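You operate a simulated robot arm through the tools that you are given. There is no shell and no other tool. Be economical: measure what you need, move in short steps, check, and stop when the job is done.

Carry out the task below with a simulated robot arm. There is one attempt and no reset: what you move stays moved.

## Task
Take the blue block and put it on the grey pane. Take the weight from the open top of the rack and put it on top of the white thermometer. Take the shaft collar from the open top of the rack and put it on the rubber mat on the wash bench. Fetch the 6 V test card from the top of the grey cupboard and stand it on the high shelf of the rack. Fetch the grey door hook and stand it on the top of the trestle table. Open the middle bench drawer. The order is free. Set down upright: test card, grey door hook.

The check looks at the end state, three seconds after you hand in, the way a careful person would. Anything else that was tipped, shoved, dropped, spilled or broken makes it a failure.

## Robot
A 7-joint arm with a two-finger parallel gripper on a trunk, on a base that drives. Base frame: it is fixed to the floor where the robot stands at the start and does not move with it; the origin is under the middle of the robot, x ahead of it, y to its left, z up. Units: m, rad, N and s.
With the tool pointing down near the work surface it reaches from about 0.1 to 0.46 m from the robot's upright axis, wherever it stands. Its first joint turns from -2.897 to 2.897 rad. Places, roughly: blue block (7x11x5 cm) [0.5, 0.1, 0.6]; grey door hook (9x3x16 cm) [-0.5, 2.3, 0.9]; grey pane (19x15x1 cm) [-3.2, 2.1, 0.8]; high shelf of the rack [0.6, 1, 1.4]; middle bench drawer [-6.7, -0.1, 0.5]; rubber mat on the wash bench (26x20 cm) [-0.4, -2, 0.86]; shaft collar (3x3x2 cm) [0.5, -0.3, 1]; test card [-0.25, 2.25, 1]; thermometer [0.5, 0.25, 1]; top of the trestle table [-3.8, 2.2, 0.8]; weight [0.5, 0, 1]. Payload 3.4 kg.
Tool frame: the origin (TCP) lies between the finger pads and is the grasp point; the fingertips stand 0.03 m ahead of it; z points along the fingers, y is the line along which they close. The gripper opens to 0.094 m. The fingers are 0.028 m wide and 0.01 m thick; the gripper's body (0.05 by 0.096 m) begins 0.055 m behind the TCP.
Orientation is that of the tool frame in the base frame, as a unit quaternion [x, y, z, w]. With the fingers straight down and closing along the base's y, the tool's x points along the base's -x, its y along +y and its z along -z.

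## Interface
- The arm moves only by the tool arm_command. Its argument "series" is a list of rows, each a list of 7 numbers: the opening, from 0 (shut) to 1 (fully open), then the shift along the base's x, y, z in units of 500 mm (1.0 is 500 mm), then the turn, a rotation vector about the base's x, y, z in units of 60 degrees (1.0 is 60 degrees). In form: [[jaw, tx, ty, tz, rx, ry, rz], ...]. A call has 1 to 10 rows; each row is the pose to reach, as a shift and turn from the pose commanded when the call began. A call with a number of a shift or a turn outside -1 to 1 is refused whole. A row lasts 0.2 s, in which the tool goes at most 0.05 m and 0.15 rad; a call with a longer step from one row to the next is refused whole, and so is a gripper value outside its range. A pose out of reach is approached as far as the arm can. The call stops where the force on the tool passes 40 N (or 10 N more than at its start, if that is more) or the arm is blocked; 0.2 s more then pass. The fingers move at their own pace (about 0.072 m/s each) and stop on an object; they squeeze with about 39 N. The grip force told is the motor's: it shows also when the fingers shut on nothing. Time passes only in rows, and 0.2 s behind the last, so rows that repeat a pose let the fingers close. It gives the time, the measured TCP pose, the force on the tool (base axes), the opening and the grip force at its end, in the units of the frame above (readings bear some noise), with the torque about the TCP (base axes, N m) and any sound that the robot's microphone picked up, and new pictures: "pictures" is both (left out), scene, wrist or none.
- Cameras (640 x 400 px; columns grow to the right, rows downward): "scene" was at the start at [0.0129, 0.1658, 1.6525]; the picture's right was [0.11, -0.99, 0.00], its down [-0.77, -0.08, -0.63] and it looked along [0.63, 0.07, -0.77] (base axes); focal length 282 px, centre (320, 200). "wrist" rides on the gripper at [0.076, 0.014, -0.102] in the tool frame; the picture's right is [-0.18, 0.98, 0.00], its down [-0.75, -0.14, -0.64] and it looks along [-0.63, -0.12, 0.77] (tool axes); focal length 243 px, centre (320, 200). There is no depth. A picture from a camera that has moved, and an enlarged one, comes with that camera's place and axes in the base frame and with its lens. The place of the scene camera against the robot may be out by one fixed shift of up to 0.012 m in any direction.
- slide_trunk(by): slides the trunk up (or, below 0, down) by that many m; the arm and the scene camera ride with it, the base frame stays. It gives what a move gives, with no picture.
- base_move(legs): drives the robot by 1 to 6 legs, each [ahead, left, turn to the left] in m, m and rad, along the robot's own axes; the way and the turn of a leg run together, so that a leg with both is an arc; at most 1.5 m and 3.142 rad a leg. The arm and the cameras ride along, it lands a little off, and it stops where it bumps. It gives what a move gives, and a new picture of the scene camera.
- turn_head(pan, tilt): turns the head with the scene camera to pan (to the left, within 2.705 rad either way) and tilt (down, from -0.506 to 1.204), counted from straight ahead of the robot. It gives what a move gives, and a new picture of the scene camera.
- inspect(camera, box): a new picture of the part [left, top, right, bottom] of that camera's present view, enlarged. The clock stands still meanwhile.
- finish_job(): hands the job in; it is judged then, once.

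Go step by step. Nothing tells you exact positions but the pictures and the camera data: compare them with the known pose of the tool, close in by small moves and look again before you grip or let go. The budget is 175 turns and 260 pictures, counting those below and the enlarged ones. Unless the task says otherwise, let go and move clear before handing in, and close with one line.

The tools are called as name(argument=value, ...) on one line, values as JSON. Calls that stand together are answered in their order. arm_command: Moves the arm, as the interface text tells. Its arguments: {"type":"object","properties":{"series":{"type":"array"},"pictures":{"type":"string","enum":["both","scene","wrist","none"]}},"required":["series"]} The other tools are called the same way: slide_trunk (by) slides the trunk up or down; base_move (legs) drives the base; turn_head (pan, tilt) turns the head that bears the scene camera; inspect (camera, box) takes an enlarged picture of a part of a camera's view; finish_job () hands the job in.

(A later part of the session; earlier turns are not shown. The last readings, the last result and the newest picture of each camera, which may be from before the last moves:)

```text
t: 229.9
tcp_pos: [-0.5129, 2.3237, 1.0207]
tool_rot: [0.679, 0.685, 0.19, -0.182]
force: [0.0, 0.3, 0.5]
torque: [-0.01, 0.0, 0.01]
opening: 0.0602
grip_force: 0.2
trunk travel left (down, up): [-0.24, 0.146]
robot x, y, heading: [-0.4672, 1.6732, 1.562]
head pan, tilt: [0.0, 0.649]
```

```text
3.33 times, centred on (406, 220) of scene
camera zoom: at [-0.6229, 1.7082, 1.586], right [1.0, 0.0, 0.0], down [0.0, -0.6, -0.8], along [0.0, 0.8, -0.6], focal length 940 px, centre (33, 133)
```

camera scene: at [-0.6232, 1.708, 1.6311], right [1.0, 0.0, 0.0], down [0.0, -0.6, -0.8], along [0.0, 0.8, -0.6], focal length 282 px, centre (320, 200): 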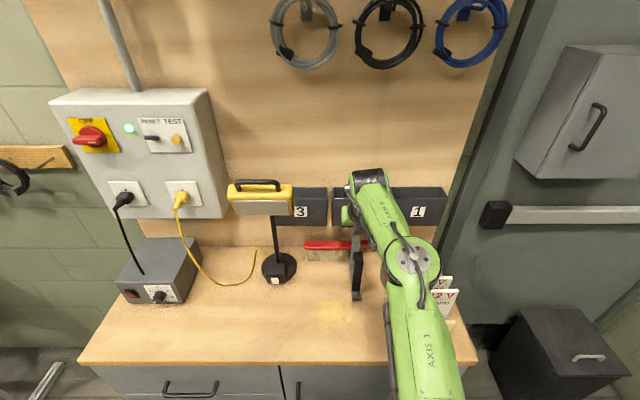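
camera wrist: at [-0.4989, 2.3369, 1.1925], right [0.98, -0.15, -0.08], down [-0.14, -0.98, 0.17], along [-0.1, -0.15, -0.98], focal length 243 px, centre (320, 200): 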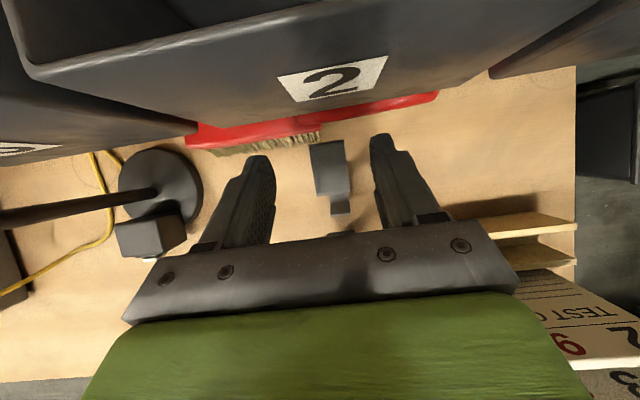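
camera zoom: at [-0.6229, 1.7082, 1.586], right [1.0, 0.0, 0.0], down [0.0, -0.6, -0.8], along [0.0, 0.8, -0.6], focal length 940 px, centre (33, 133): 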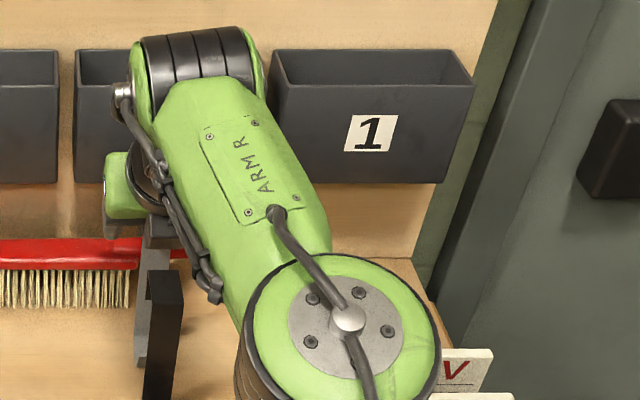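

The elbow may be hanging low over the cards, so I abandon this flipped-wrist posture: raise, back off, and roll the tool 180° to its natural orientation.

slide_trunk(by=0.1)

base_move(legs=[[-0.45, 0, 0]])

arm_command(series=[[0.64, 0, -0.06, 0, 0, 0.07, -0.1213], [0.64, 0, -0.12, 0, 0, 0.14, -0.2425], [0.64, 0, -0.18, 0, 0, 0.21, -0.3637], [0.64, 0, -0.24, 0, 0, 0.28, -0.485], [0.64, 0, -0.3, 0, 0, 0.35, -0.606], [0.64, 0, -0.3, 0, 0, 0.42, -0.7275], [0.64, 0, -0.3, 0, 0, 0.49, -0.8487]], pictures="none")

arm_command(series=[[0.64, 0, 0, 0, 0, 0.07, -0.1213], [0.64, 0, 0, 0, 0, 0.14, -0.2425], [0.64, 0, 0, 0, 0, 0.21, -0.3637], [0.64, 0, 0, 0, 0, 0.28, -0.485], [0.64, 0, 0, 0, 0, 0.35, -0.606], [0.64, 0, 0, 0, 0, 0.42, -0.7275], [0.64, 0, 0, 0, 0, 0.49, -0.8487], [0.64, 0, 0, 0, 0, 0.53, -0.918]])

```text
t: 231.3
tcp_pos: [-0.5121, 2.3234, 1.1222]
tool_rot: [0.68, 0.685, 0.19, -0.182]
force: [0.0, 0.2, 0.0]
torque: [-0.01, -0.03, 0.0]
opening: 0.0605
grip_force: 0.0
trunk travel left (down, up): [-0.34, 0.046]
robot x, y, heading: [-0.4675, 1.6764, 1.571]
head pan, tilt: [0.0, 0.649]
```

```text
t: 234.0
tcp_pos: [-0.5137, 1.8648, 1.1212]
tool_rot: [0.679, 0.685, 0.19, -0.182]
force: [-0.4, -0.4, 0.1]
torque: [0.02, 0.01, 0.03]
opening: 0.0601
grip_force: 0.1
trunk travel left (down, up): [-0.34, 0.046]
robot x, y, heading: [-0.4696, 1.2182, 1.571]
head pan, tilt: [0.0, 0.649]
camera scene: at [-0.6231, 1.2495, 1.6869], right [1.0, 0.0, 0.0], down [0.0, -0.6, -0.8], along [0.0, 0.8, -0.6], focal length 282 px, centre (320, 200)
```

scene: 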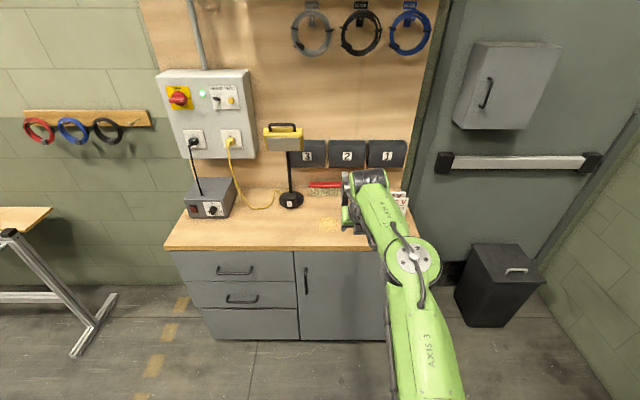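

```text
t: 235.6
tcp_pos: [-0.5142, 1.7151, 1.1211]
tool_rot: [0.93, 0.263, 0.076, -0.246]
force: [0.2, 0.0, -0.7]
torque: [0.02, 0.0, 0.0]
opening: 0.0599
grip_force: 0.1
trunk travel left (down, up): [-0.34, 0.046]
robot x, y, heading: [-0.4673, 1.2166, 1.564]
head pan, tilt: [0.0, 0.649]
```

```text
t: 237.4
tcp_pos: [-0.5133, 1.7158, 1.1206]
tool_rot: [0.931, -0.265, -0.068, -0.243]
force: [0.5, -0.2, 0.6]
torque: [-0.02, -0.02, -0.04]
opening: 0.0603
grip_force: 0.0
trunk travel left (down, up): [-0.34, 0.046]
robot x, y, heading: [-0.4693, 1.2162, 1.569]
head pan, tilt: [0.0, 0.649]
camera scene: at [-0.6231, 1.2502, 1.6869], right [1.0, 0.0, 0.0], down [0.0, -0.6, -0.8], along [0.0, 0.8, -0.6], focal length 282 px, centre (320, 200)
camera wrist: at [-0.4556, 1.6198, 1.185], right [-0.67, -0.64, -0.36], down [-0.57, 0.14, 0.81], along [-0.47, 0.75, -0.46], focal length 243 px, centre (320, 200)
```

scene: 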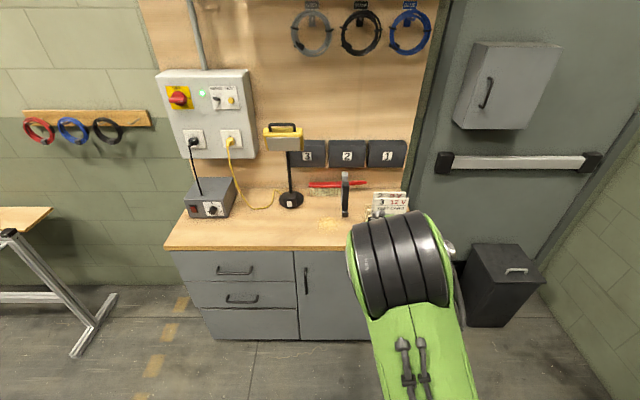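
wrist: 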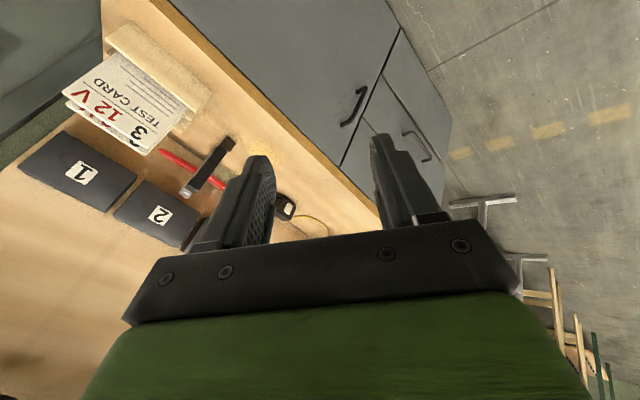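

All objects still stand. Finish the roll (about 57° more).

arm_command(series=[[0.64, 0, 0, 0, 0, 0.07, -0.1213], [0.64, 0, 0, 0, 0, 0.14, -0.2425], [0.64, 0, 0, 0, 0, 0.21, -0.3637], [0.64, 0, 0, 0, 0, 0.28, -0.485], [0.64, 0, 0, 0, 0, 0.35, -0.606], [0.64, 0, 0, 0, 0, 0.42, -0.7275], [0.64, 0, 0, 0, 0, 0.48, -0.8314]])

```text
t: 239.0
tcp_pos: [-0.5145, 1.7143, 1.1202]
tool_rot: [0.688, -0.68, -0.182, -0.178]
force: [1.1, -0.2, -0.5]
torque: [0.0, 0.02, -0.03]
opening: 0.0603
grip_force: 0.1
trunk travel left (down, up): [-0.34, 0.046]
robot x, y, heading: [-0.4678, 1.2152, 1.572]
head pan, tilt: [0.0, 0.649]
camera scene: at [-0.623, 1.2502, 1.6869], right [1.0, 0.0, 0.0], down [0.0, -0.6, -0.8], along [0.0, 0.8, -0.6], focal length 282 px, centre (320, 200)
camera wrist: at [-0.5244, 1.5984, 1.1729], right [-0.98, 0.15, 0.09], down [0.14, 0.34, 0.93], along [0.11, 0.93, -0.36], focal length 243 px, centre (320, 200)
```

scene: 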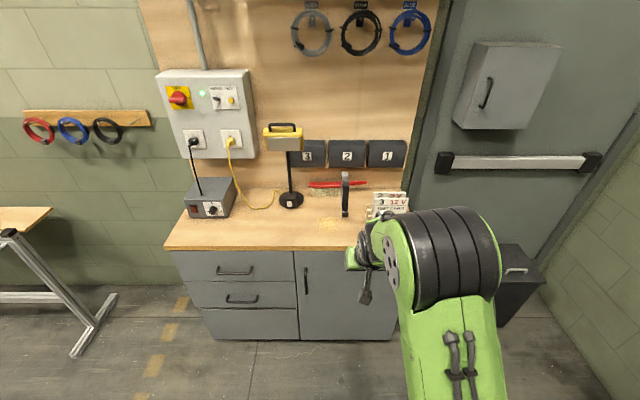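
wrist: 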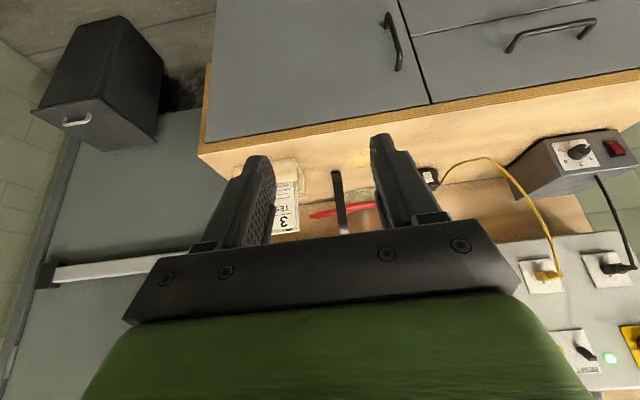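

Natural posture restored. I drive ahead again with TCP at z≈1.12 and then extend above the grey hook.

base_move(legs=[[0.46, 0, 0]])

arm_command(series=[[0.64, 0.004, 0.08, 0, 0, 0, 0], [0.64, 0.008, 0.16, 0, 0, 0, 0], [0.64, 0.01, 0.24, -0.02, 0, 0, 0], [0.64, 0.01, 0.28, -0.06, 0, 0, 0]])

```text
t: 241.8
tcp_pos: [-0.5084, 2.1794, 1.1209]
tool_rot: [0.686, -0.681, -0.181, -0.178]
force: [0.4, 0.3, 0.0]
torque: [-0.03, 0.01, -0.05]
opening: 0.0601
grip_force: 0.1
trunk travel left (down, up): [-0.34, 0.046]
robot x, y, heading: [-0.4673, 1.6835, 1.561]
head pan, tilt: [0.0, 0.649]
camera scene: at [-0.6217, 1.7157, 1.6869], right [1.0, -0.01, 0.0], down [0.0, -0.6, -0.8], along [0.01, 0.8, -0.6], focal length 282 px, centre (320, 200)
```

scene: 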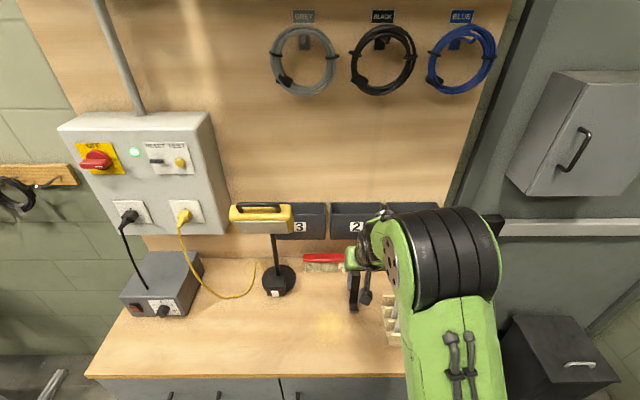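

```text
t: 242.8
tcp_pos: [-0.5048, 2.322, 1.0917]
tool_rot: [0.687, -0.681, -0.182, -0.179]
force: [-0.2, -0.7, 0.5]
torque: [-0.02, 0.0, -0.01]
opening: 0.0601
grip_force: 0.1
trunk travel left (down, up): [-0.34, 0.046]
robot x, y, heading: [-0.4661, 1.6841, 1.567]
head pan, tilt: [0.0, 0.649]
camera scene: at [-0.6217, 1.716, 1.6869], right [1.0, -0.01, 0.0], down [0.0, -0.61, -0.8], along [0.01, 0.8, -0.61], focal length 282 px, centre (320, 200)
camera wrist: at [-0.5165, 2.2051, 1.1425], right [-0.98, 0.15, 0.09], down [0.14, 0.34, 0.93], along [0.11, 0.93, -0.36], focal length 243 px, centre (320, 200)
```

scene: 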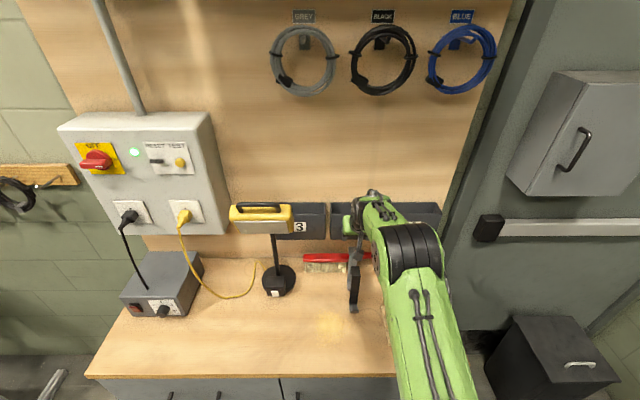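
wrist: 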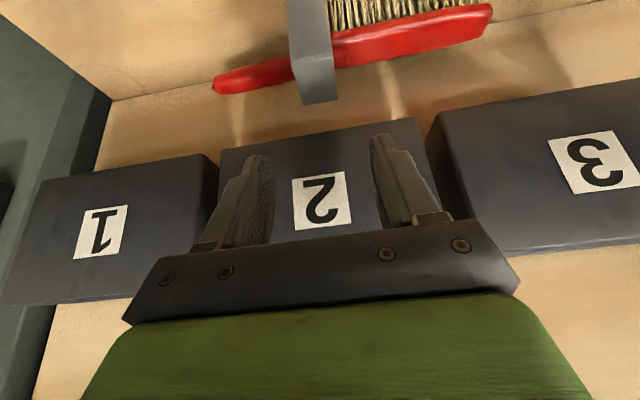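

The grey bridge lies at y≈2.32–2.365, x≈−0.506, between the finger lines. Descend in two stages.

arm_command(series=[[0.64, 0, 0.012, -0.06, 0, 0, 0], [0.64, 0, 0.012, -0.13, 0, 0, 0], [0.64, 0, 0.012, -0.13, 0, 0, 0]])

```text
t: 243.6
tcp_pos: [-0.5023, 2.3249, 1.0273]
tool_rot: [0.686, -0.681, -0.181, -0.179]
force: [0.1, -0.6, -0.3]
torque: [0.0, 0.03, -0.01]
opening: 0.0603
grip_force: 0.0
trunk travel left (down, up): [-0.34, 0.046]
robot x, y, heading: [-0.471, 1.6815, 1.564]
head pan, tilt: [0.0, 0.649]
camera scene: at [-0.6216, 1.7148, 1.687], right [1.0, -0.01, 0.0], down [0.0, -0.6, -0.8], along [0.01, 0.8, -0.6], focal length 282 px, centre (320, 200)
camera wrist: at [-0.5142, 2.2093, 1.0779], right [-0.98, 0.15, 0.09], down [0.14, 0.34, 0.93], along [0.11, 0.93, -0.36], focal length 243 px, centre (320, 200)
```

scene: 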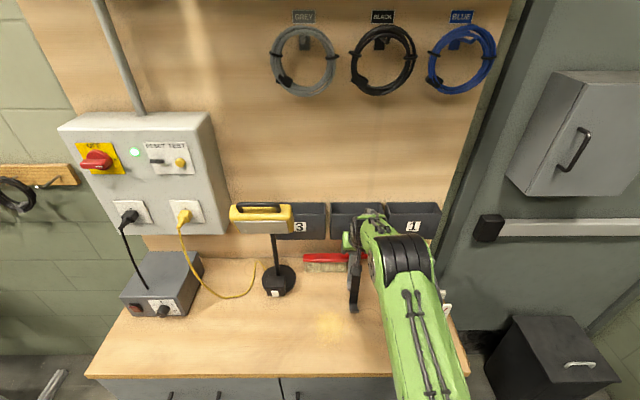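
wrist: 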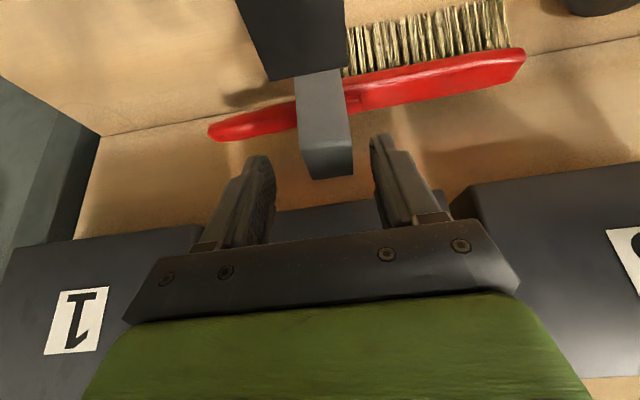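

Hook is centred between the fingers. Lower the last 3.5 cm and close.

arm_command(series=[[0.64, -0.002, 0.012, -0.04, 0, 0, 0], [0.64, -0.002, 0.012, -0.072, 0, 0, 0], [0.64, -0.002, 0.012, -0.072, 0, 0, 0]], pictures="wrist")

```text
t: 244.4
tcp_pos: [-0.5048, 2.332, 0.9926]
tool_rot: [0.687, -0.681, -0.181, -0.178]
force: [1.3, -0.7, 0.4]
torque: [-0.01, -0.01, 0.03]
opening: 0.0602
grip_force: 0.1
trunk travel left (down, up): [-0.34, 0.046]
robot x, y, heading: [-0.4677, 1.6808, 1.56]
head pan, tilt: [0.0, 0.649]
camera wrist: at [-0.5163, 2.215, 1.043], right [-0.98, 0.15, 0.09], down [0.14, 0.34, 0.93], along [0.11, 0.93, -0.36], focal length 243 px, centre (320, 200)
```

wrist: 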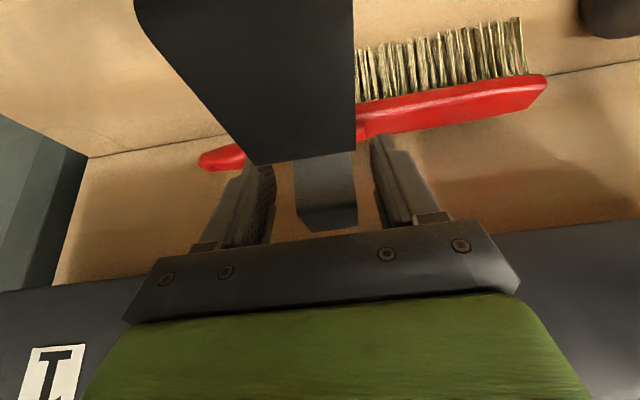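

arm_command(series=[[0.45, 0, 0, 0, 0, 0, 0], [0.3, 0, 0, 0, 0, 0, 0], [0.1, 0, 0, 0, 0, 0, 0], [0, 0, 0, 0, 0, 0, 0], [0, 0, 0, 0, 0, 0, 0]], pictures="wrist")

```text
t: 245.6
tcp_pos: [-0.5054, 2.332, 0.9913]
tool_rot: [0.687, -0.681, -0.181, -0.178]
force: [-0.6, -0.7, 0.7]
torque: [-0.01, 0.04, 0.0]
opening: 0.0299
grip_force: 39.5
trunk travel left (down, up): [-0.34, 0.046]
robot x, y, heading: [-0.4698, 1.6815, 1.564]
head pan, tilt: [0.0, 0.649]
camera wrist: at [-0.5163, 2.215, 1.0431], right [-0.98, 0.15, 0.09], down [0.14, 0.34, 0.93], along [0.11, 0.93, -0.36], focal length 243 px, centre (320, 200)
```

wrist: 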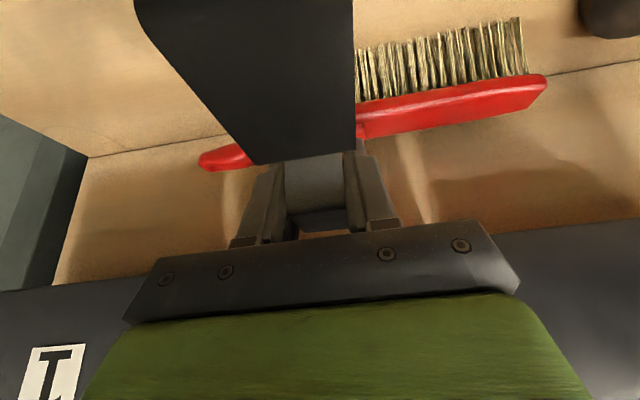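

Gripped (30 mm). I nudge it back and up slightly, shift +x clear of the black hook, then lift.

arm_command(series=[[0, 0, 0.008, 0.008, 0, 0, 0], [0, 0, 0.014, 0.018, 0, 0, 0], [0, 0.04, 0.014, 0.02, 0, 0, 0], [0, 0.09, 0.014, 0.02, 0, 0, 0], [0, 0.1, 0.014, 0.06, 0, 0, 0], [0, 0.1, 0.014, 0.14, 0, 0, 0]])

```text
t: 247.0
tcp_pos: [-0.4541, 2.338, 1.0613]
tool_rot: [0.686, -0.681, -0.181, -0.18]
force: [0.2, 0.4, -1.8]
torque: [0.05, 0.0, 0.0]
opening: 0.0297
grip_force: 39.1
trunk travel left (down, up): [-0.34, 0.046]
robot x, y, heading: [-0.4669, 1.6817, 1.565]
head pan, tilt: [0.0, 0.649]
camera scene: at [-0.6214, 1.7141, 1.687], right [1.0, -0.01, 0.0], down [0.0, -0.6, -0.8], along [0.01, 0.8, -0.6], focal length 282 px, centre (320, 200)
camera wrist: at [-0.4669, 2.2222, 1.1123], right [-0.98, 0.15, 0.09], down [0.14, 0.34, 0.93], along [0.11, 0.93, -0.36], focal length 243 px, centre (320, 200)
```

scene: 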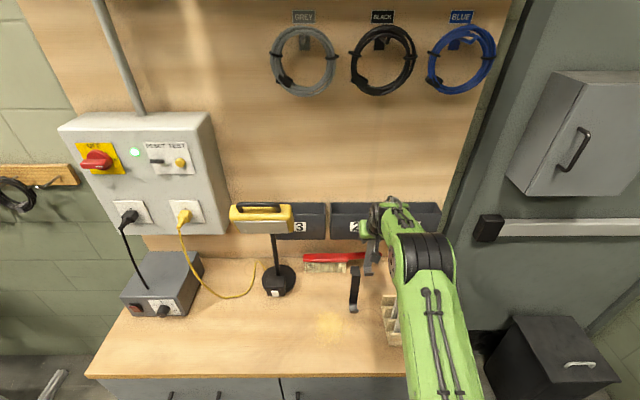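
wrist: 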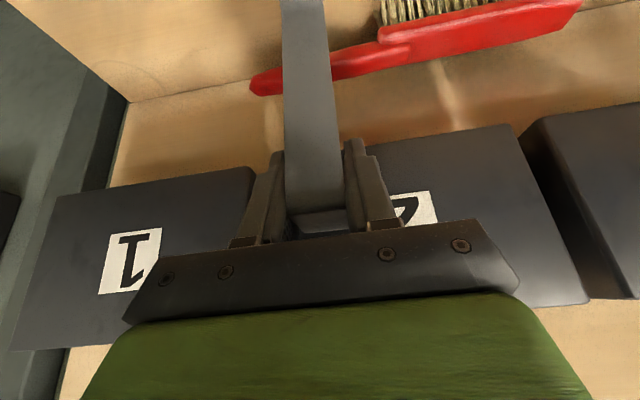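

The black hook is untouched. Raise further, back off and strafe to the trestle table.

arm_command(series=[[0, 0, -0.02, 0.09, 0, 0, 0], [0, 0, -0.04, 0.18, 0, 0, 0], [0, 0, -0.06, 0.27, 0, 0, 0]], pictures="none")

base_move(legs=[[-0.6, 0, 0.006], [0, 1.45, 0], [0, 1.45, 0]])

turn_head(pan=0.0, tilt=0.65)

```text
t: 247.8
tcp_pos: [-0.4548, 2.3074, 1.1954]
tool_rot: [0.686, -0.682, -0.181, -0.179]
force: [0.9, 0.1, -1.0]
torque: [0.05, -0.03, -0.03]
opening: 0.03
grip_force: 39.0
trunk travel left (down, up): [-0.34, 0.046]
robot x, y, heading: [-0.4649, 1.6813, 1.566]
head pan, tilt: [0.0, 0.649]
```

```text
t: 264.7
tcp_pos: [-3.3408, 1.7297, 1.1954]
tool_rot: [0.687, -0.681, -0.182, -0.179]
force: [0.3, -0.4, -1.6]
torque: [-0.01, -0.01, 0.0]
opening: 0.0298
grip_force: 38.9
trunk travel left (down, up): [-0.34, 0.046]
robot x, y, heading: [-3.351, 1.0997, 1.566]
head pan, tilt: [0.0, 0.649]
camera scene: at [-3.507, 1.1348, 1.6869], right [1.0, -0.01, 0.0], down [0.0, -0.6, -0.8], along [0.0, 0.8, -0.6], focal length 282 px, centre (320, 200)
```

scene: 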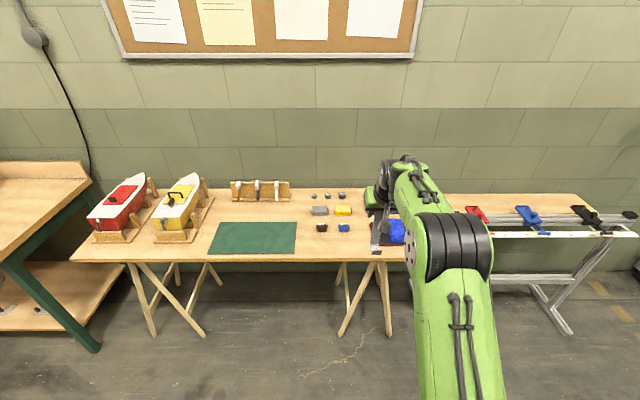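

```text
t: 265.3
tcp_pos: [-3.3415, 1.7302, 1.1954]
tool_rot: [0.687, -0.68, -0.182, -0.18]
force: [-0.3, 0.2, -1.3]
torque: [0.02, 0.02, 0.01]
opening: 0.0295
grip_force: 39.3
trunk travel left (down, up): [-0.34, 0.046]
robot x, y, heading: [-3.3507, 1.1017, 1.566]
head pan, tilt: [0.0, 0.649]
camera scene: at [-3.5068, 1.1348, 1.6869], right [1.0, -0.01, 0.0], down [0.0, -0.6, -0.8], along [0.0, 0.8, -0.6], focal length 282 px, centre (320, 200)
```

scene: 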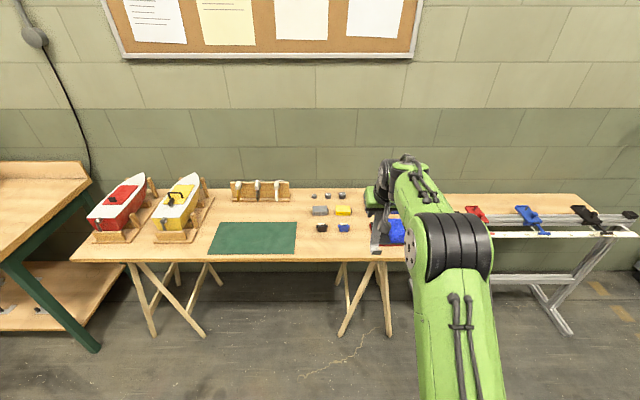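

Free wood lies at x −3.58…−3.30, y 1.95–2.08 in front of the servos. I move so the hook is above (−3.44, 2.02) and lower it.

base_move(legs=[[0, 0.1, 0.004], [0.29, 0, 0]])

arm_command(series=[[0, 0, 0, -0.09, 0, 0, 0], [0, 0, 0, -0.18, 0, 0, 0], [0, 0, 0, -0.27, 0, 0, 0], [0, 0, 0, -0.36, 0, 0, 0], [0, 0, 0, -0.42, 0, 0, 0], [0, 0, 0, -0.45, 0, 0, 0]])

inspect(camera="scene", box=[290, 170, 450, 270])

```text
t: 268.1
tcp_pos: [-3.4415, 2.0248, 1.1949]
tool_rot: [0.688, -0.68, -0.182, -0.177]
force: [0.6, 0.9, -1.4]
torque: [0.03, 0.0, -0.01]
opening: 0.0296
grip_force: 39.1
trunk travel left (down, up): [-0.34, 0.046]
robot x, y, heading: [-3.4507, 1.3956, 1.567]
head pan, tilt: [0.0, 0.649]
camera scene: at [-3.606, 1.4291, 1.6869], right [1.0, 0.0, 0.0], down [0.0, -0.61, -0.8], along [0.0, 0.8, -0.61], focal length 282 px, centre (320, 200)
```

scene: 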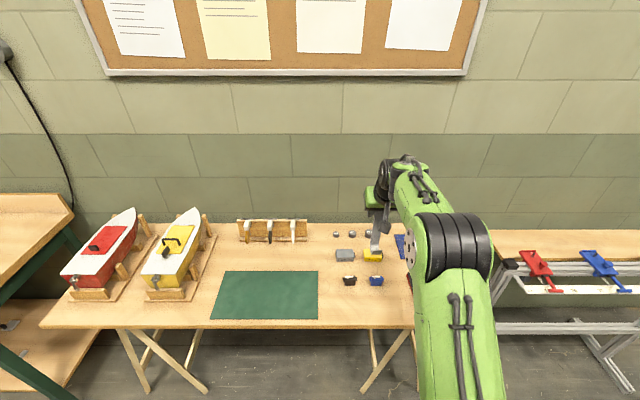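

```text
t: 269.5
tcp_pos: [-3.4407, 2.0223, 0.9706]
tool_rot: [0.688, -0.68, -0.182, -0.178]
force: [-0.3, -0.3, -0.9]
torque: [0.01, -0.04, 0.01]
opening: 0.0299
grip_force: 38.9
trunk travel left (down, up): [-0.34, 0.046]
robot x, y, heading: [-3.4505, 1.3971, 1.571]
head pan, tilt: [0.0, 0.649]
camera scene: at [-3.6058, 1.4286, 1.6869], right [1.0, 0.0, 0.0], down [0.0, -0.6, -0.8], along [0.0, 0.8, -0.6], focal length 282 px, centre (320, 200)
camera wrist: at [-3.4525, 1.9059, 1.0215], right [-0.98, 0.15, 0.09], down [0.14, 0.34, 0.93], along [0.11, 0.93, -0.36], focal length 243 px, centre (320, 200)
```

scene: 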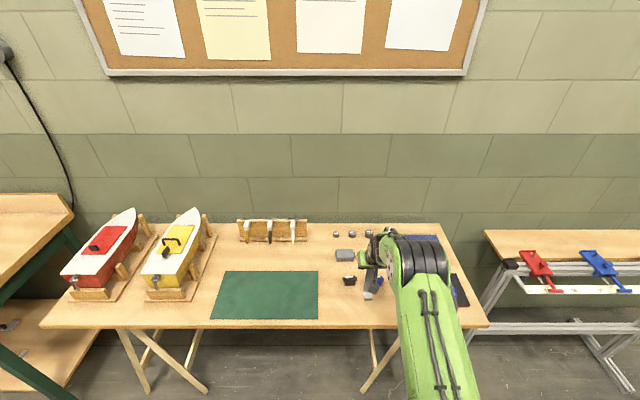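
wrist: 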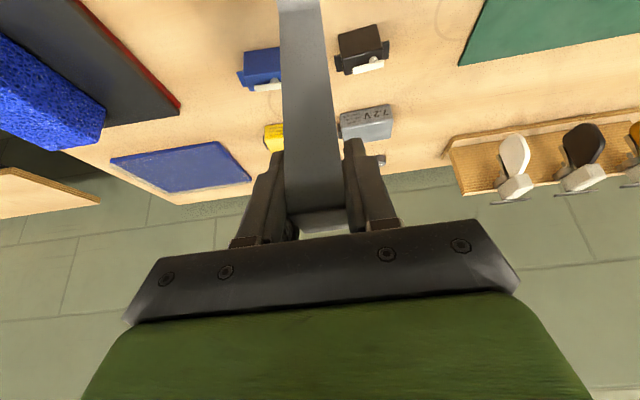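

```text
4.00 times, centred on (370, 220) of scene
camera zoom: at [-3.6058, 1.4286, 1.6869], right [1.0, 0.0, 0.0], down [0.0, -0.6, -0.8], along [0.0, 0.8, -0.6], focal length 1127 px, centre (120, 120)
```

zoom: 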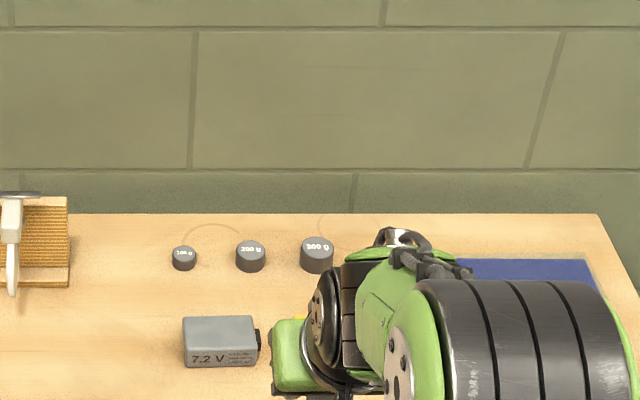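

Free of the servo behind (y≈2.1). Lower stepwise to contact.

arm_command(series=[[0, 0, 0, -0.03, 0, 0, 0], [0, 0, 0, -0.05, 0, 0, 0], [0, 0, 0, -0.06, 0, 0, 0], [0, 0, 0, -0.066, 0, 0, 0], [0, 0, 0, -0.072, 0, 0, 0], [0, 0, 0, -0.077, 0, 0, 0]], pictures="none")

inspect(camera="scene", box=[330, 240, 426, 320])

```text
t: 270.9
tcp_pos: [-3.4414, 2.0216, 0.9313]
tool_rot: [0.688, -0.679, -0.182, -0.178]
force: [0.4, -0.7, -1.3]
torque: [0.05, -0.03, -0.02]
opening: 0.0295
grip_force: 39.1
trunk travel left (down, up): [-0.34, 0.046]
robot x, y, heading: [-3.4525, 1.3946, 1.567]
head pan, tilt: [0.0, 0.649]
```

```text
5.00 times, centred on (378, 280) of scene
camera zoom: at [-3.6059, 1.4283, 1.6869], right [1.0, 0.0, 0.0], down [0.0, -0.6, -0.8], along [0.0, 0.8, -0.6], focal length 1409 px, centre (30, -200)
```

zoom: 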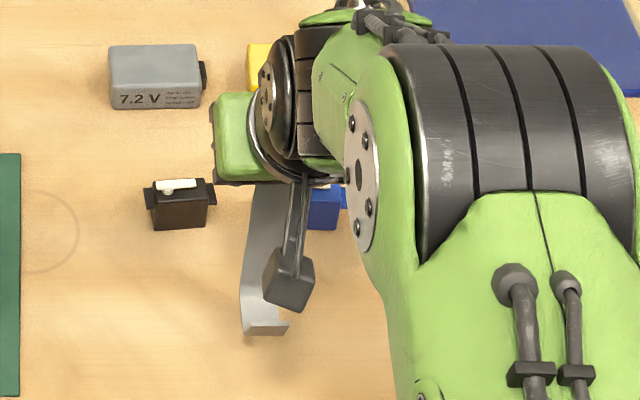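

Nearly there. Continue in 2 mm steps.

arm_command(series=[[0, 0, 0, -0.004, 0, 0, 0], [0, 0, 0, -0.008, 0, 0, 0], [0, 0, 0, -0.012, 0, 0, 0], [0, 0, 0, -0.016, 0, 0, 0], [0, 0, 0, -0.02, 0, 0, 0], [0, 0, 0, -0.02, 0, 0, 0]], pictures="none")

```text
t: 272.3
tcp_pos: [-3.4413, 2.0234, 0.9232]
tool_rot: [0.687, -0.68, -0.181, -0.179]
force: [-0.1, -1.3, -0.9]
torque: [0.01, -0.01, -0.01]
opening: 0.0297
grip_force: 39.1
trunk travel left (down, up): [-0.34, 0.046]
robot x, y, heading: [-3.452, 1.3969, 1.572]
head pan, tilt: [0.0, 0.649]
```

arm_command(series=[[0, 0, 0, -0.004, 0, 0, 0], [0, 0, 0, -0.008, 0, 0, 0], [0, 0, 0, -0.012, 0, 0, 0], [0, 0, 0, -0.016, 0, 0, 0], [0, 0, 0, -0.02, 0, 0, 0], [0, 0, 0, -0.024, 0, 0, 0], [0, 0, 0, -0.024, 0, 0, 0]], pictures="none")

inspect(camera="scene", box=[340, 260, 404, 320])

```text
t: 273.9
tcp_pos: [-3.4414, 2.0229, 0.9112]
tool_rot: [0.688, -0.679, -0.183, -0.179]
force: [-1.8, -1.4, 10.1]
torque: [-0.83, -0.05, -0.08]
opening: 0.0297
grip_force: 38.3
trunk travel left (down, up): [-0.34, 0.046]
robot x, y, heading: [-3.4504, 1.396, 1.564]
head pan, tilt: [0.0, 0.649]
```

```text
6.67 times, centred on (372, 290) of scene
camera zoom: at [-3.6061, 1.4263, 1.687], right [1.0, 0.0, 0.0], down [0.0, -0.6, -0.8], along [0.0, 0.8, -0.6], focal length 1879 px, centre (-27, -400)
```

zoom: 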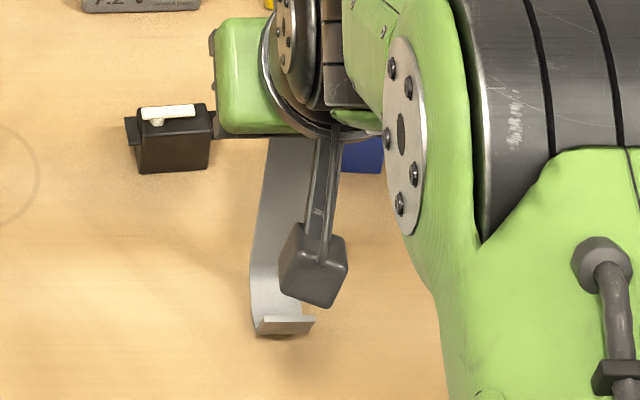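

Contact at the foot. I ease by 1 mm and open slowly, checking.

arm_command(series=[[0, 0, 0, 0.002, 0, 0, 0], [0.36, 0, 0, 0.002, 0, 0, 0], [0.42, 0, 0, 0.002, 0, 0, 0], [0.5, 0, 0, 0.002, 0, 0, 0], [0.6, 0, 0, 0.002, 0, 0, 0], [0.64, 0, 0, 0.002, 0, 0, 0]], pictures="wrist")

inspect(camera="scene", box=[340, 260, 404, 320])

```text
t: 275.3
tcp_pos: [-3.441, 2.0238, 0.912]
tool_rot: [0.688, -0.68, -0.181, -0.179]
force: [0.2, 0.5, 0.3]
torque: [0.0, 0.01, -0.02]
opening: 0.0602
grip_force: 0.2
trunk travel left (down, up): [-0.34, 0.046]
robot x, y, heading: [-3.4514, 1.4, 1.571]
head pan, tilt: [0.0, 0.649]
camera wrist: at [-3.4523, 1.907, 0.9624], right [-0.98, 0.15, 0.09], down [0.14, 0.34, 0.93], along [0.11, 0.93, -0.36], focal length 243 px, centre (320, 200)
```

wrist: 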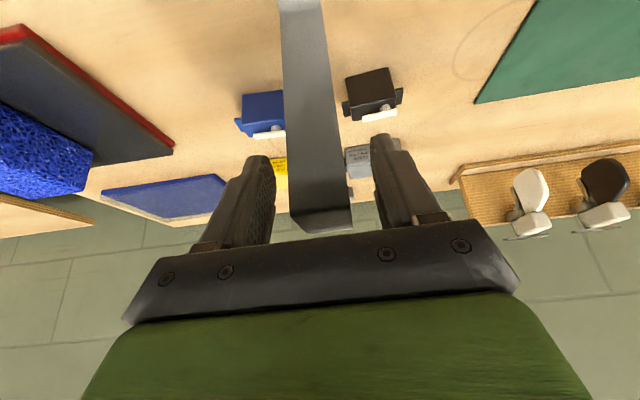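

```text
6.67 times, centred on (372, 290) of scene
camera zoom: at [-3.6059, 1.4281, 1.6869], right [1.0, 0.0, 0.0], down [0.0, -0.6, -0.8], along [0.0, 0.8, -0.6], focal length 1879 px, centre (-27, -400)
```

zoom: 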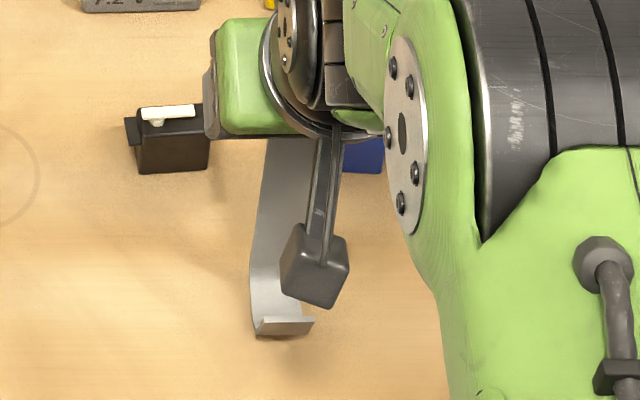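

The hook stands by itself. I withdraw along the tool axis.

arm_command(series=[[0.7, 0, -0.02, 0.035, 0, 0, 0], [0.7, 0, -0.05, 0.0866, 0, 0, 0], [0.7, 0, -0.09, 0.156, 0, 0, 0], [0.7, 0, -0.13, 0.225, 0, 0, 0], [0.7, 0, -0.18, 0.3, 0, 0, 0], [0.7, 0, -0.24, 0.36, 0, 0, 0]])

base_move(legs=[[-0.4, 0, 0]])

inspect(camera="scene", box=[280, 150, 440, 250])

```text
t: 276.7
tcp_pos: [-3.4417, 1.9009, 1.0915]
tool_rot: [0.688, -0.68, -0.181, -0.178]
force: [-0.7, -0.1, 0.3]
torque: [0.02, 0.0, -0.03]
opening: 0.0661
grip_force: 0.0
trunk travel left (down, up): [-0.34, 0.046]
robot x, y, heading: [-3.4483, 1.3967, 1.57]
head pan, tilt: [0.0, 0.649]
camera scene: at [-3.6059, 1.4257, 1.687], right [1.0, 0.0, 0.0], down [0.0, -0.6, -0.8], along [0.0, 0.8, -0.6], focal length 282 px, centre (320, 200)
camera wrist: at [-3.453, 1.7842, 1.1432], right [-0.98, 0.15, 0.09], down [0.14, 0.34, 0.93], along [0.11, 0.93, -0.36], focal length 243 px, centre (320, 200)
```

scene: 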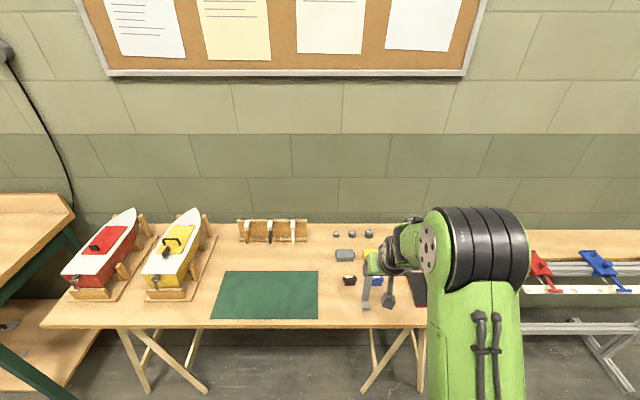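
wrist: 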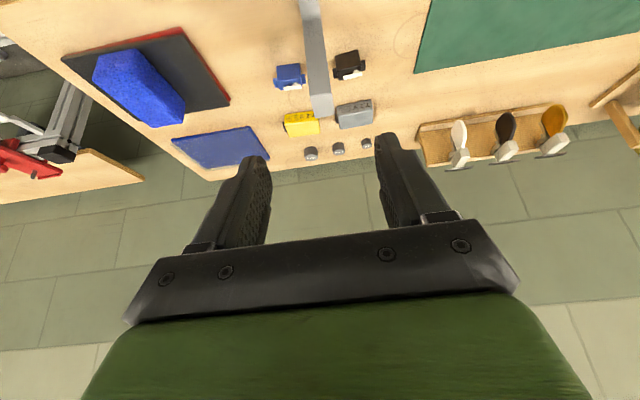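

```text
t: 279.2
tcp_pos: [-3.4417, 1.4985, 1.0915]
tool_rot: [0.688, -0.68, -0.181, -0.179]
force: [0.1, 0.8, 0.3]
torque: [0.0, 0.07, -0.01]
opening: 0.0657
grip_force: 0.2
trunk travel left (down, up): [-0.34, 0.046]
robot x, y, heading: [-3.4509, 0.9937, 1.567]
head pan, tilt: [0.0, 0.649]
camera scene: at [-3.6065, 1.0231, 1.6869], right [1.0, 0.0, 0.0], down [0.0, -0.6, -0.8], along [0.0, 0.8, -0.6], focal length 282 px, centre (320, 200)
```

scene: 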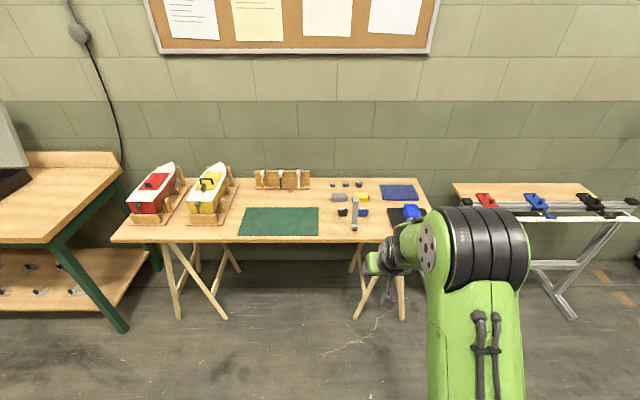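

```text
4.00 times, centred on (360, 200) of scene
camera zoom: at [-3.6065, 1.0231, 1.6869], right [1.0, 0.0, 0.0], down [0.0, -0.6, -0.8], along [0.0, 0.8, -0.6], focal length 1127 px, centre (160, 200)
```

zoom: 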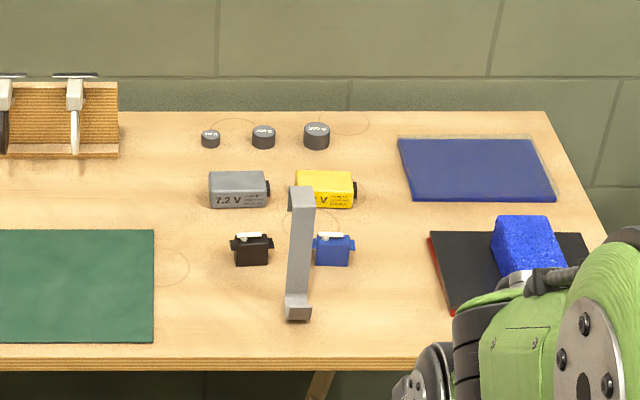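

The grey hook stands on the trestle table. Last: the middle bench drawer at the far wall. I turn left and drive there.

base_move(legs=[[0, 0, 1.575], [1.1, 0.55, 0], [0.7, 0.5, 0]])

turn_head(pan=0.0, tilt=0.6)

```text
t: 293.4
tcp_pos: [-5.7147, -0.0959, 1.0913]
tool_rot: [0.967, 0.018, -0.254, 0.005]
force: [0.0, 0.0, -0.1]
torque: [-0.03, 0.0, 0.01]
opening: 0.0659
grip_force: 0.0
trunk travel left (down, up): [-0.34, 0.046]
robot x, y, heading: [-5.2088, -0.0942, -3.119]
head pan, tilt: [0.0, 0.649]
camera scene: at [-5.234, -0.2404, 1.6869], right [-0.02, 1.0, 0.0], down [0.6, 0.01, -0.8], along [-0.8, -0.02, -0.6], focal length 282 px, centre (320, 200)
```

scene: 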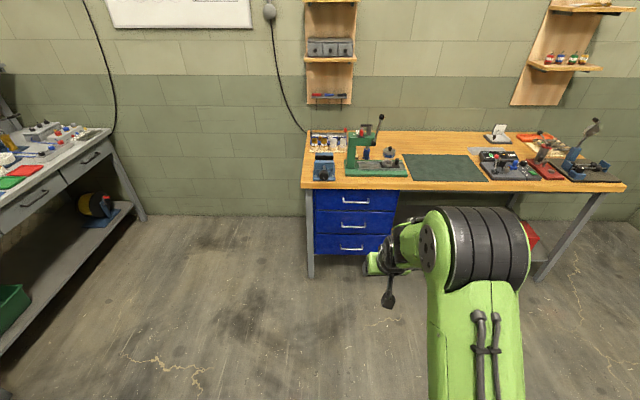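

```text
t: 294.0
tcp_pos: [-5.7132, -0.0958, 1.0906]
tool_rot: [0.967, 0.017, -0.255, 0.006]
force: [0.3, -0.3, -0.4]
torque: [-0.04, -0.02, -0.01]
opening: 0.0657
grip_force: 0.0
trunk travel left (down, up): [-0.34, 0.046]
robot x, y, heading: [-5.2084, -0.0935, -3.121]
head pan, tilt: [0.0, 0.6]
camera scene: at [-5.2353, -0.2402, 1.6912], right [-0.02, 1.0, 0.0], down [0.57, 0.01, -0.82], along [-0.82, -0.02, -0.57], focal length 282 px, centre (320, 200)
```

scene: 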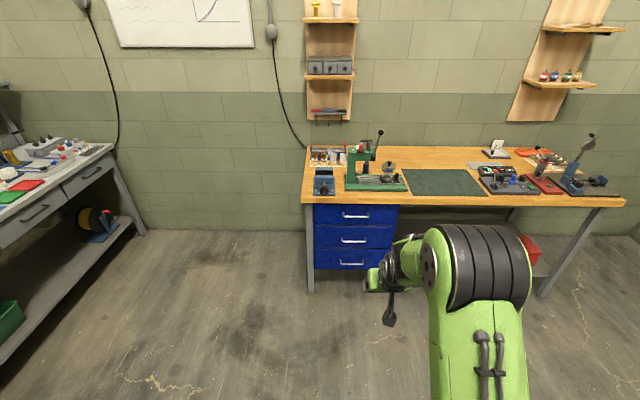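

The blue unit's middle handle is at about (−6.52, −0.07, 0.5). I bring the tool horizontal and roll it 90° so the fingers close vertically on the bar, then lower the trunk.

arm_command(series=[[1, -0.03, 0, 0, 0, 0.125, 0], [1, -0.06, 0, 0, 0, 0.25, 0], [1, -0.09, 0, 0, 0, 0.375, 0], [1, -0.12, 0, 0, 0, 0.5, 0], [1, -0.15, 0, 0, 0, 0.625, 0], [1, -0.18, 0, 0, 0, 0.75, 0], [1, -0.2, 0, 0, 0, 0.875, 0], [1, -0.2, 0, 0, 0, 1.0, 0]], pictures="none")

arm_command(series=[[1, 0, 0, 0, 0.125, 0, 0], [1, 0, 0, 0, 0.25, 0, 0], [1, 0, 0, 0, 0.375, 0, 0], [1, 0, 0, 0, 0.5, 0, 0], [1, 0, 0, 0, 0.625, 0, 0], [1, 0, 0, 0, 0.75, 0, 0]], pictures="none")

arm_command(series=[[1, 0, 0, 0, 0.125, 0, 0], [1, 0, 0, 0, 0.25, 0, 0], [1, 0, 0, 0, 0.375, 0, 0], [1, 0, 0, 0, 0.5, 0, 0], [1, 0, 0, 0, 0.625, 0, 0], [1, 0, 0, 0, 0.75, 0, 0]], pictures="none")

slide_trunk(by=-0.33)

turn_head(pan=0.0, tilt=0.55)

```text
t: 295.8
tcp_pos: [-5.8137, -0.0954, 1.0907]
tool_rot: [0.71, 0.018, -0.704, -0.004]
force: [0.3, -0.5, 0.1]
torque: [0.01, 0.0, -0.01]
opening: 0.0939
grip_force: 0.0
trunk travel left (down, up): [-0.34, 0.046]
robot x, y, heading: [-5.2091, -0.0939, -3.118]
head pan, tilt: [0.0, 0.6]
```

```text
t: 297.2
tcp_pos: [-5.8159, -0.095, 1.0917]
tool_rot: [0.655, 0.286, -0.643, -0.276]
force: [-1.0, -0.4, 0.5]
torque: [0.0, 0.02, 0.02]
opening: 0.0939
grip_force: 0.1
trunk travel left (down, up): [-0.34, 0.046]
robot x, y, heading: [-5.205, -0.0942, -3.119]
head pan, tilt: [0.0, 0.6]
```

```text
t: 298.6
tcp_pos: [-5.8141, -0.0962, 1.0909]
tool_rot: [0.499, 0.511, -0.485, -0.506]
force: [0.7, 0.4, -0.8]
torque: [0.01, 0.02, 0.0]
opening: 0.094
grip_force: 0.0
trunk travel left (down, up): [-0.34, 0.046]
robot x, y, heading: [-5.2026, -0.0935, -3.119]
head pan, tilt: [0.0, 0.6]
```

```text
t: 301.8
tcp_pos: [-5.8138, -0.0954, 0.7607]
tool_rot: [0.499, 0.51, -0.485, -0.505]
force: [0.1, 0.5, 0.1]
torque: [-0.01, 0.0, -0.01]
opening: 0.0942
grip_force: 0.0
trunk travel left (down, up): [-0.01, 0.376]
robot x, y, heading: [-5.2067, -0.0914, -3.12]
head pan, tilt: [0.0, 0.6]
```

```text
t: 302.5
tcp_pos: [-5.8137, -0.0954, 0.7607]
tool_rot: [0.5, 0.509, -0.486, -0.504]
force: [-0.5, -0.7, -0.1]
torque: [0.0, -0.02, 0.04]
opening: 0.0942
grip_force: 0.0
trunk travel left (down, up): [-0.01, 0.376]
robot x, y, heading: [-5.2064, -0.0939, -3.122]
head pan, tilt: [0.0, 0.55]
camera scene: at [-5.2366, -0.2401, 1.3655], right [-0.02, 1.0, 0.0], down [0.52, 0.01, -0.85], along [-0.85, -0.02, -0.52], focal length 282 px, centre (320, 200)
```

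scene: 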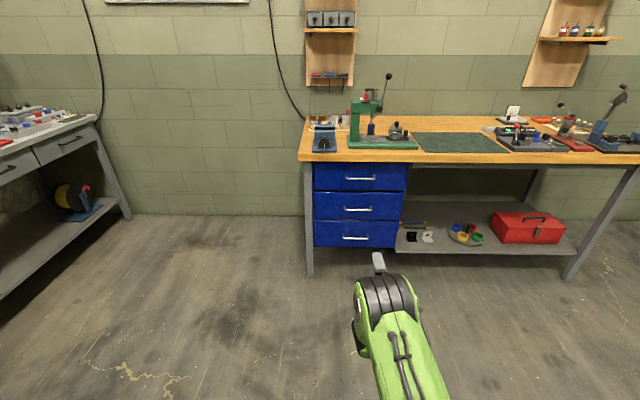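

inspect(camera="scene", box=[296, 150, 424, 260])

base_move(legs=[[0.3, 0, -0.02]])

inspect(camera="scene", box=[296, 150, 456, 290])

inspect(camera="wrist", box=[0, 0, 640, 400])

```text
3.64 times, centred on (360, 205) of scene
camera zoom: at [-5.2366, -0.2401, 1.3655], right [-0.02, 1.0, 0.0], down [0.52, 0.01, -0.85], along [-0.85, -0.02, -0.52], focal length 1025 px, centre (174, 182)
```

zoom: 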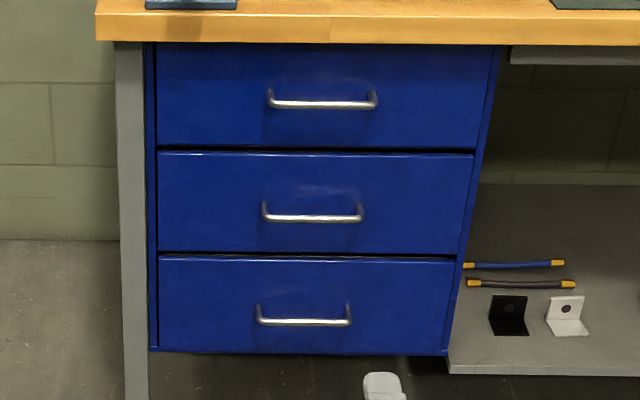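

```text
t: 304.5
tcp_pos: [-6.1135, -0.0838, 0.761]
tool_rot: [-0.506, -0.503, 0.479, 0.512]
force: [0.0, 0.3, 0.6]
torque: [-0.04, 0.01, 0.0]
opening: 0.0941
grip_force: 0.0
trunk travel left (down, up): [-0.01, 0.376]
robot x, y, heading: [-5.5044, -0.0939, 3.136]
head pan, tilt: [0.0, 0.55]
camera scene: at [-5.5399, -0.2419, 1.3655], right [0.0, 1.0, 0.0], down [0.52, 0.0, -0.85], along [-0.85, 0.0, -0.52], focal length 282 px, centre (320, 200)
```

scene: 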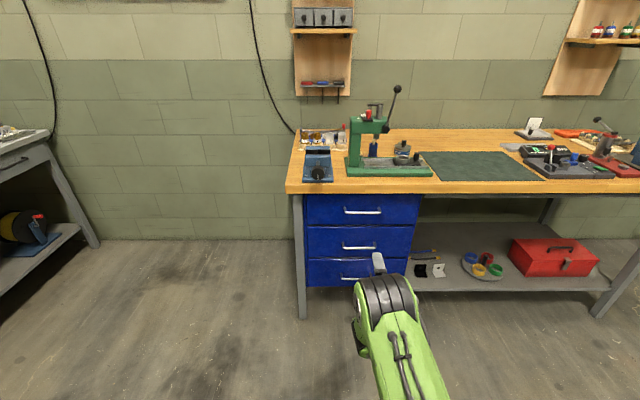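

```text
2.86 times, centred on (376, 220) of scene
camera zoom: at [-5.5399, -0.2419, 1.3655], right [0.0, 1.0, 0.0], down [0.52, 0.0, -0.85], along [-0.85, 0.0, -0.52], focal length 805 px, centre (160, 143)
```

zoom: 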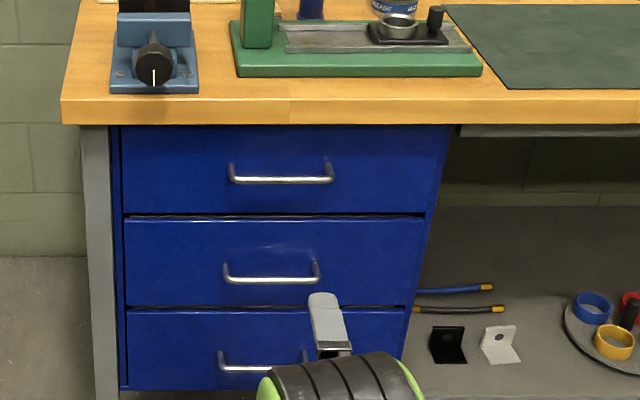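

```text
1.00 times, centred on (320, 200) of wrist (not enlarged: the box is as wide or as high as the picture)
camera zoom: at [-6.0064, -0.0092, 0.75], right [0.01, -0.15, -0.99], down [0.61, -0.78, 0.13], along [-0.79, -0.61, 0.08], focal length 243 px, centre (320, 200)
```

zoom: 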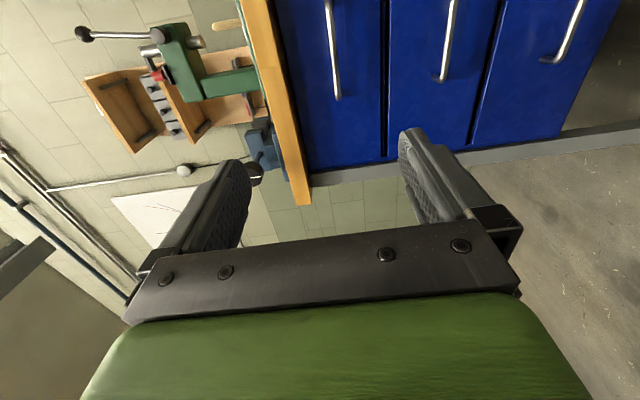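

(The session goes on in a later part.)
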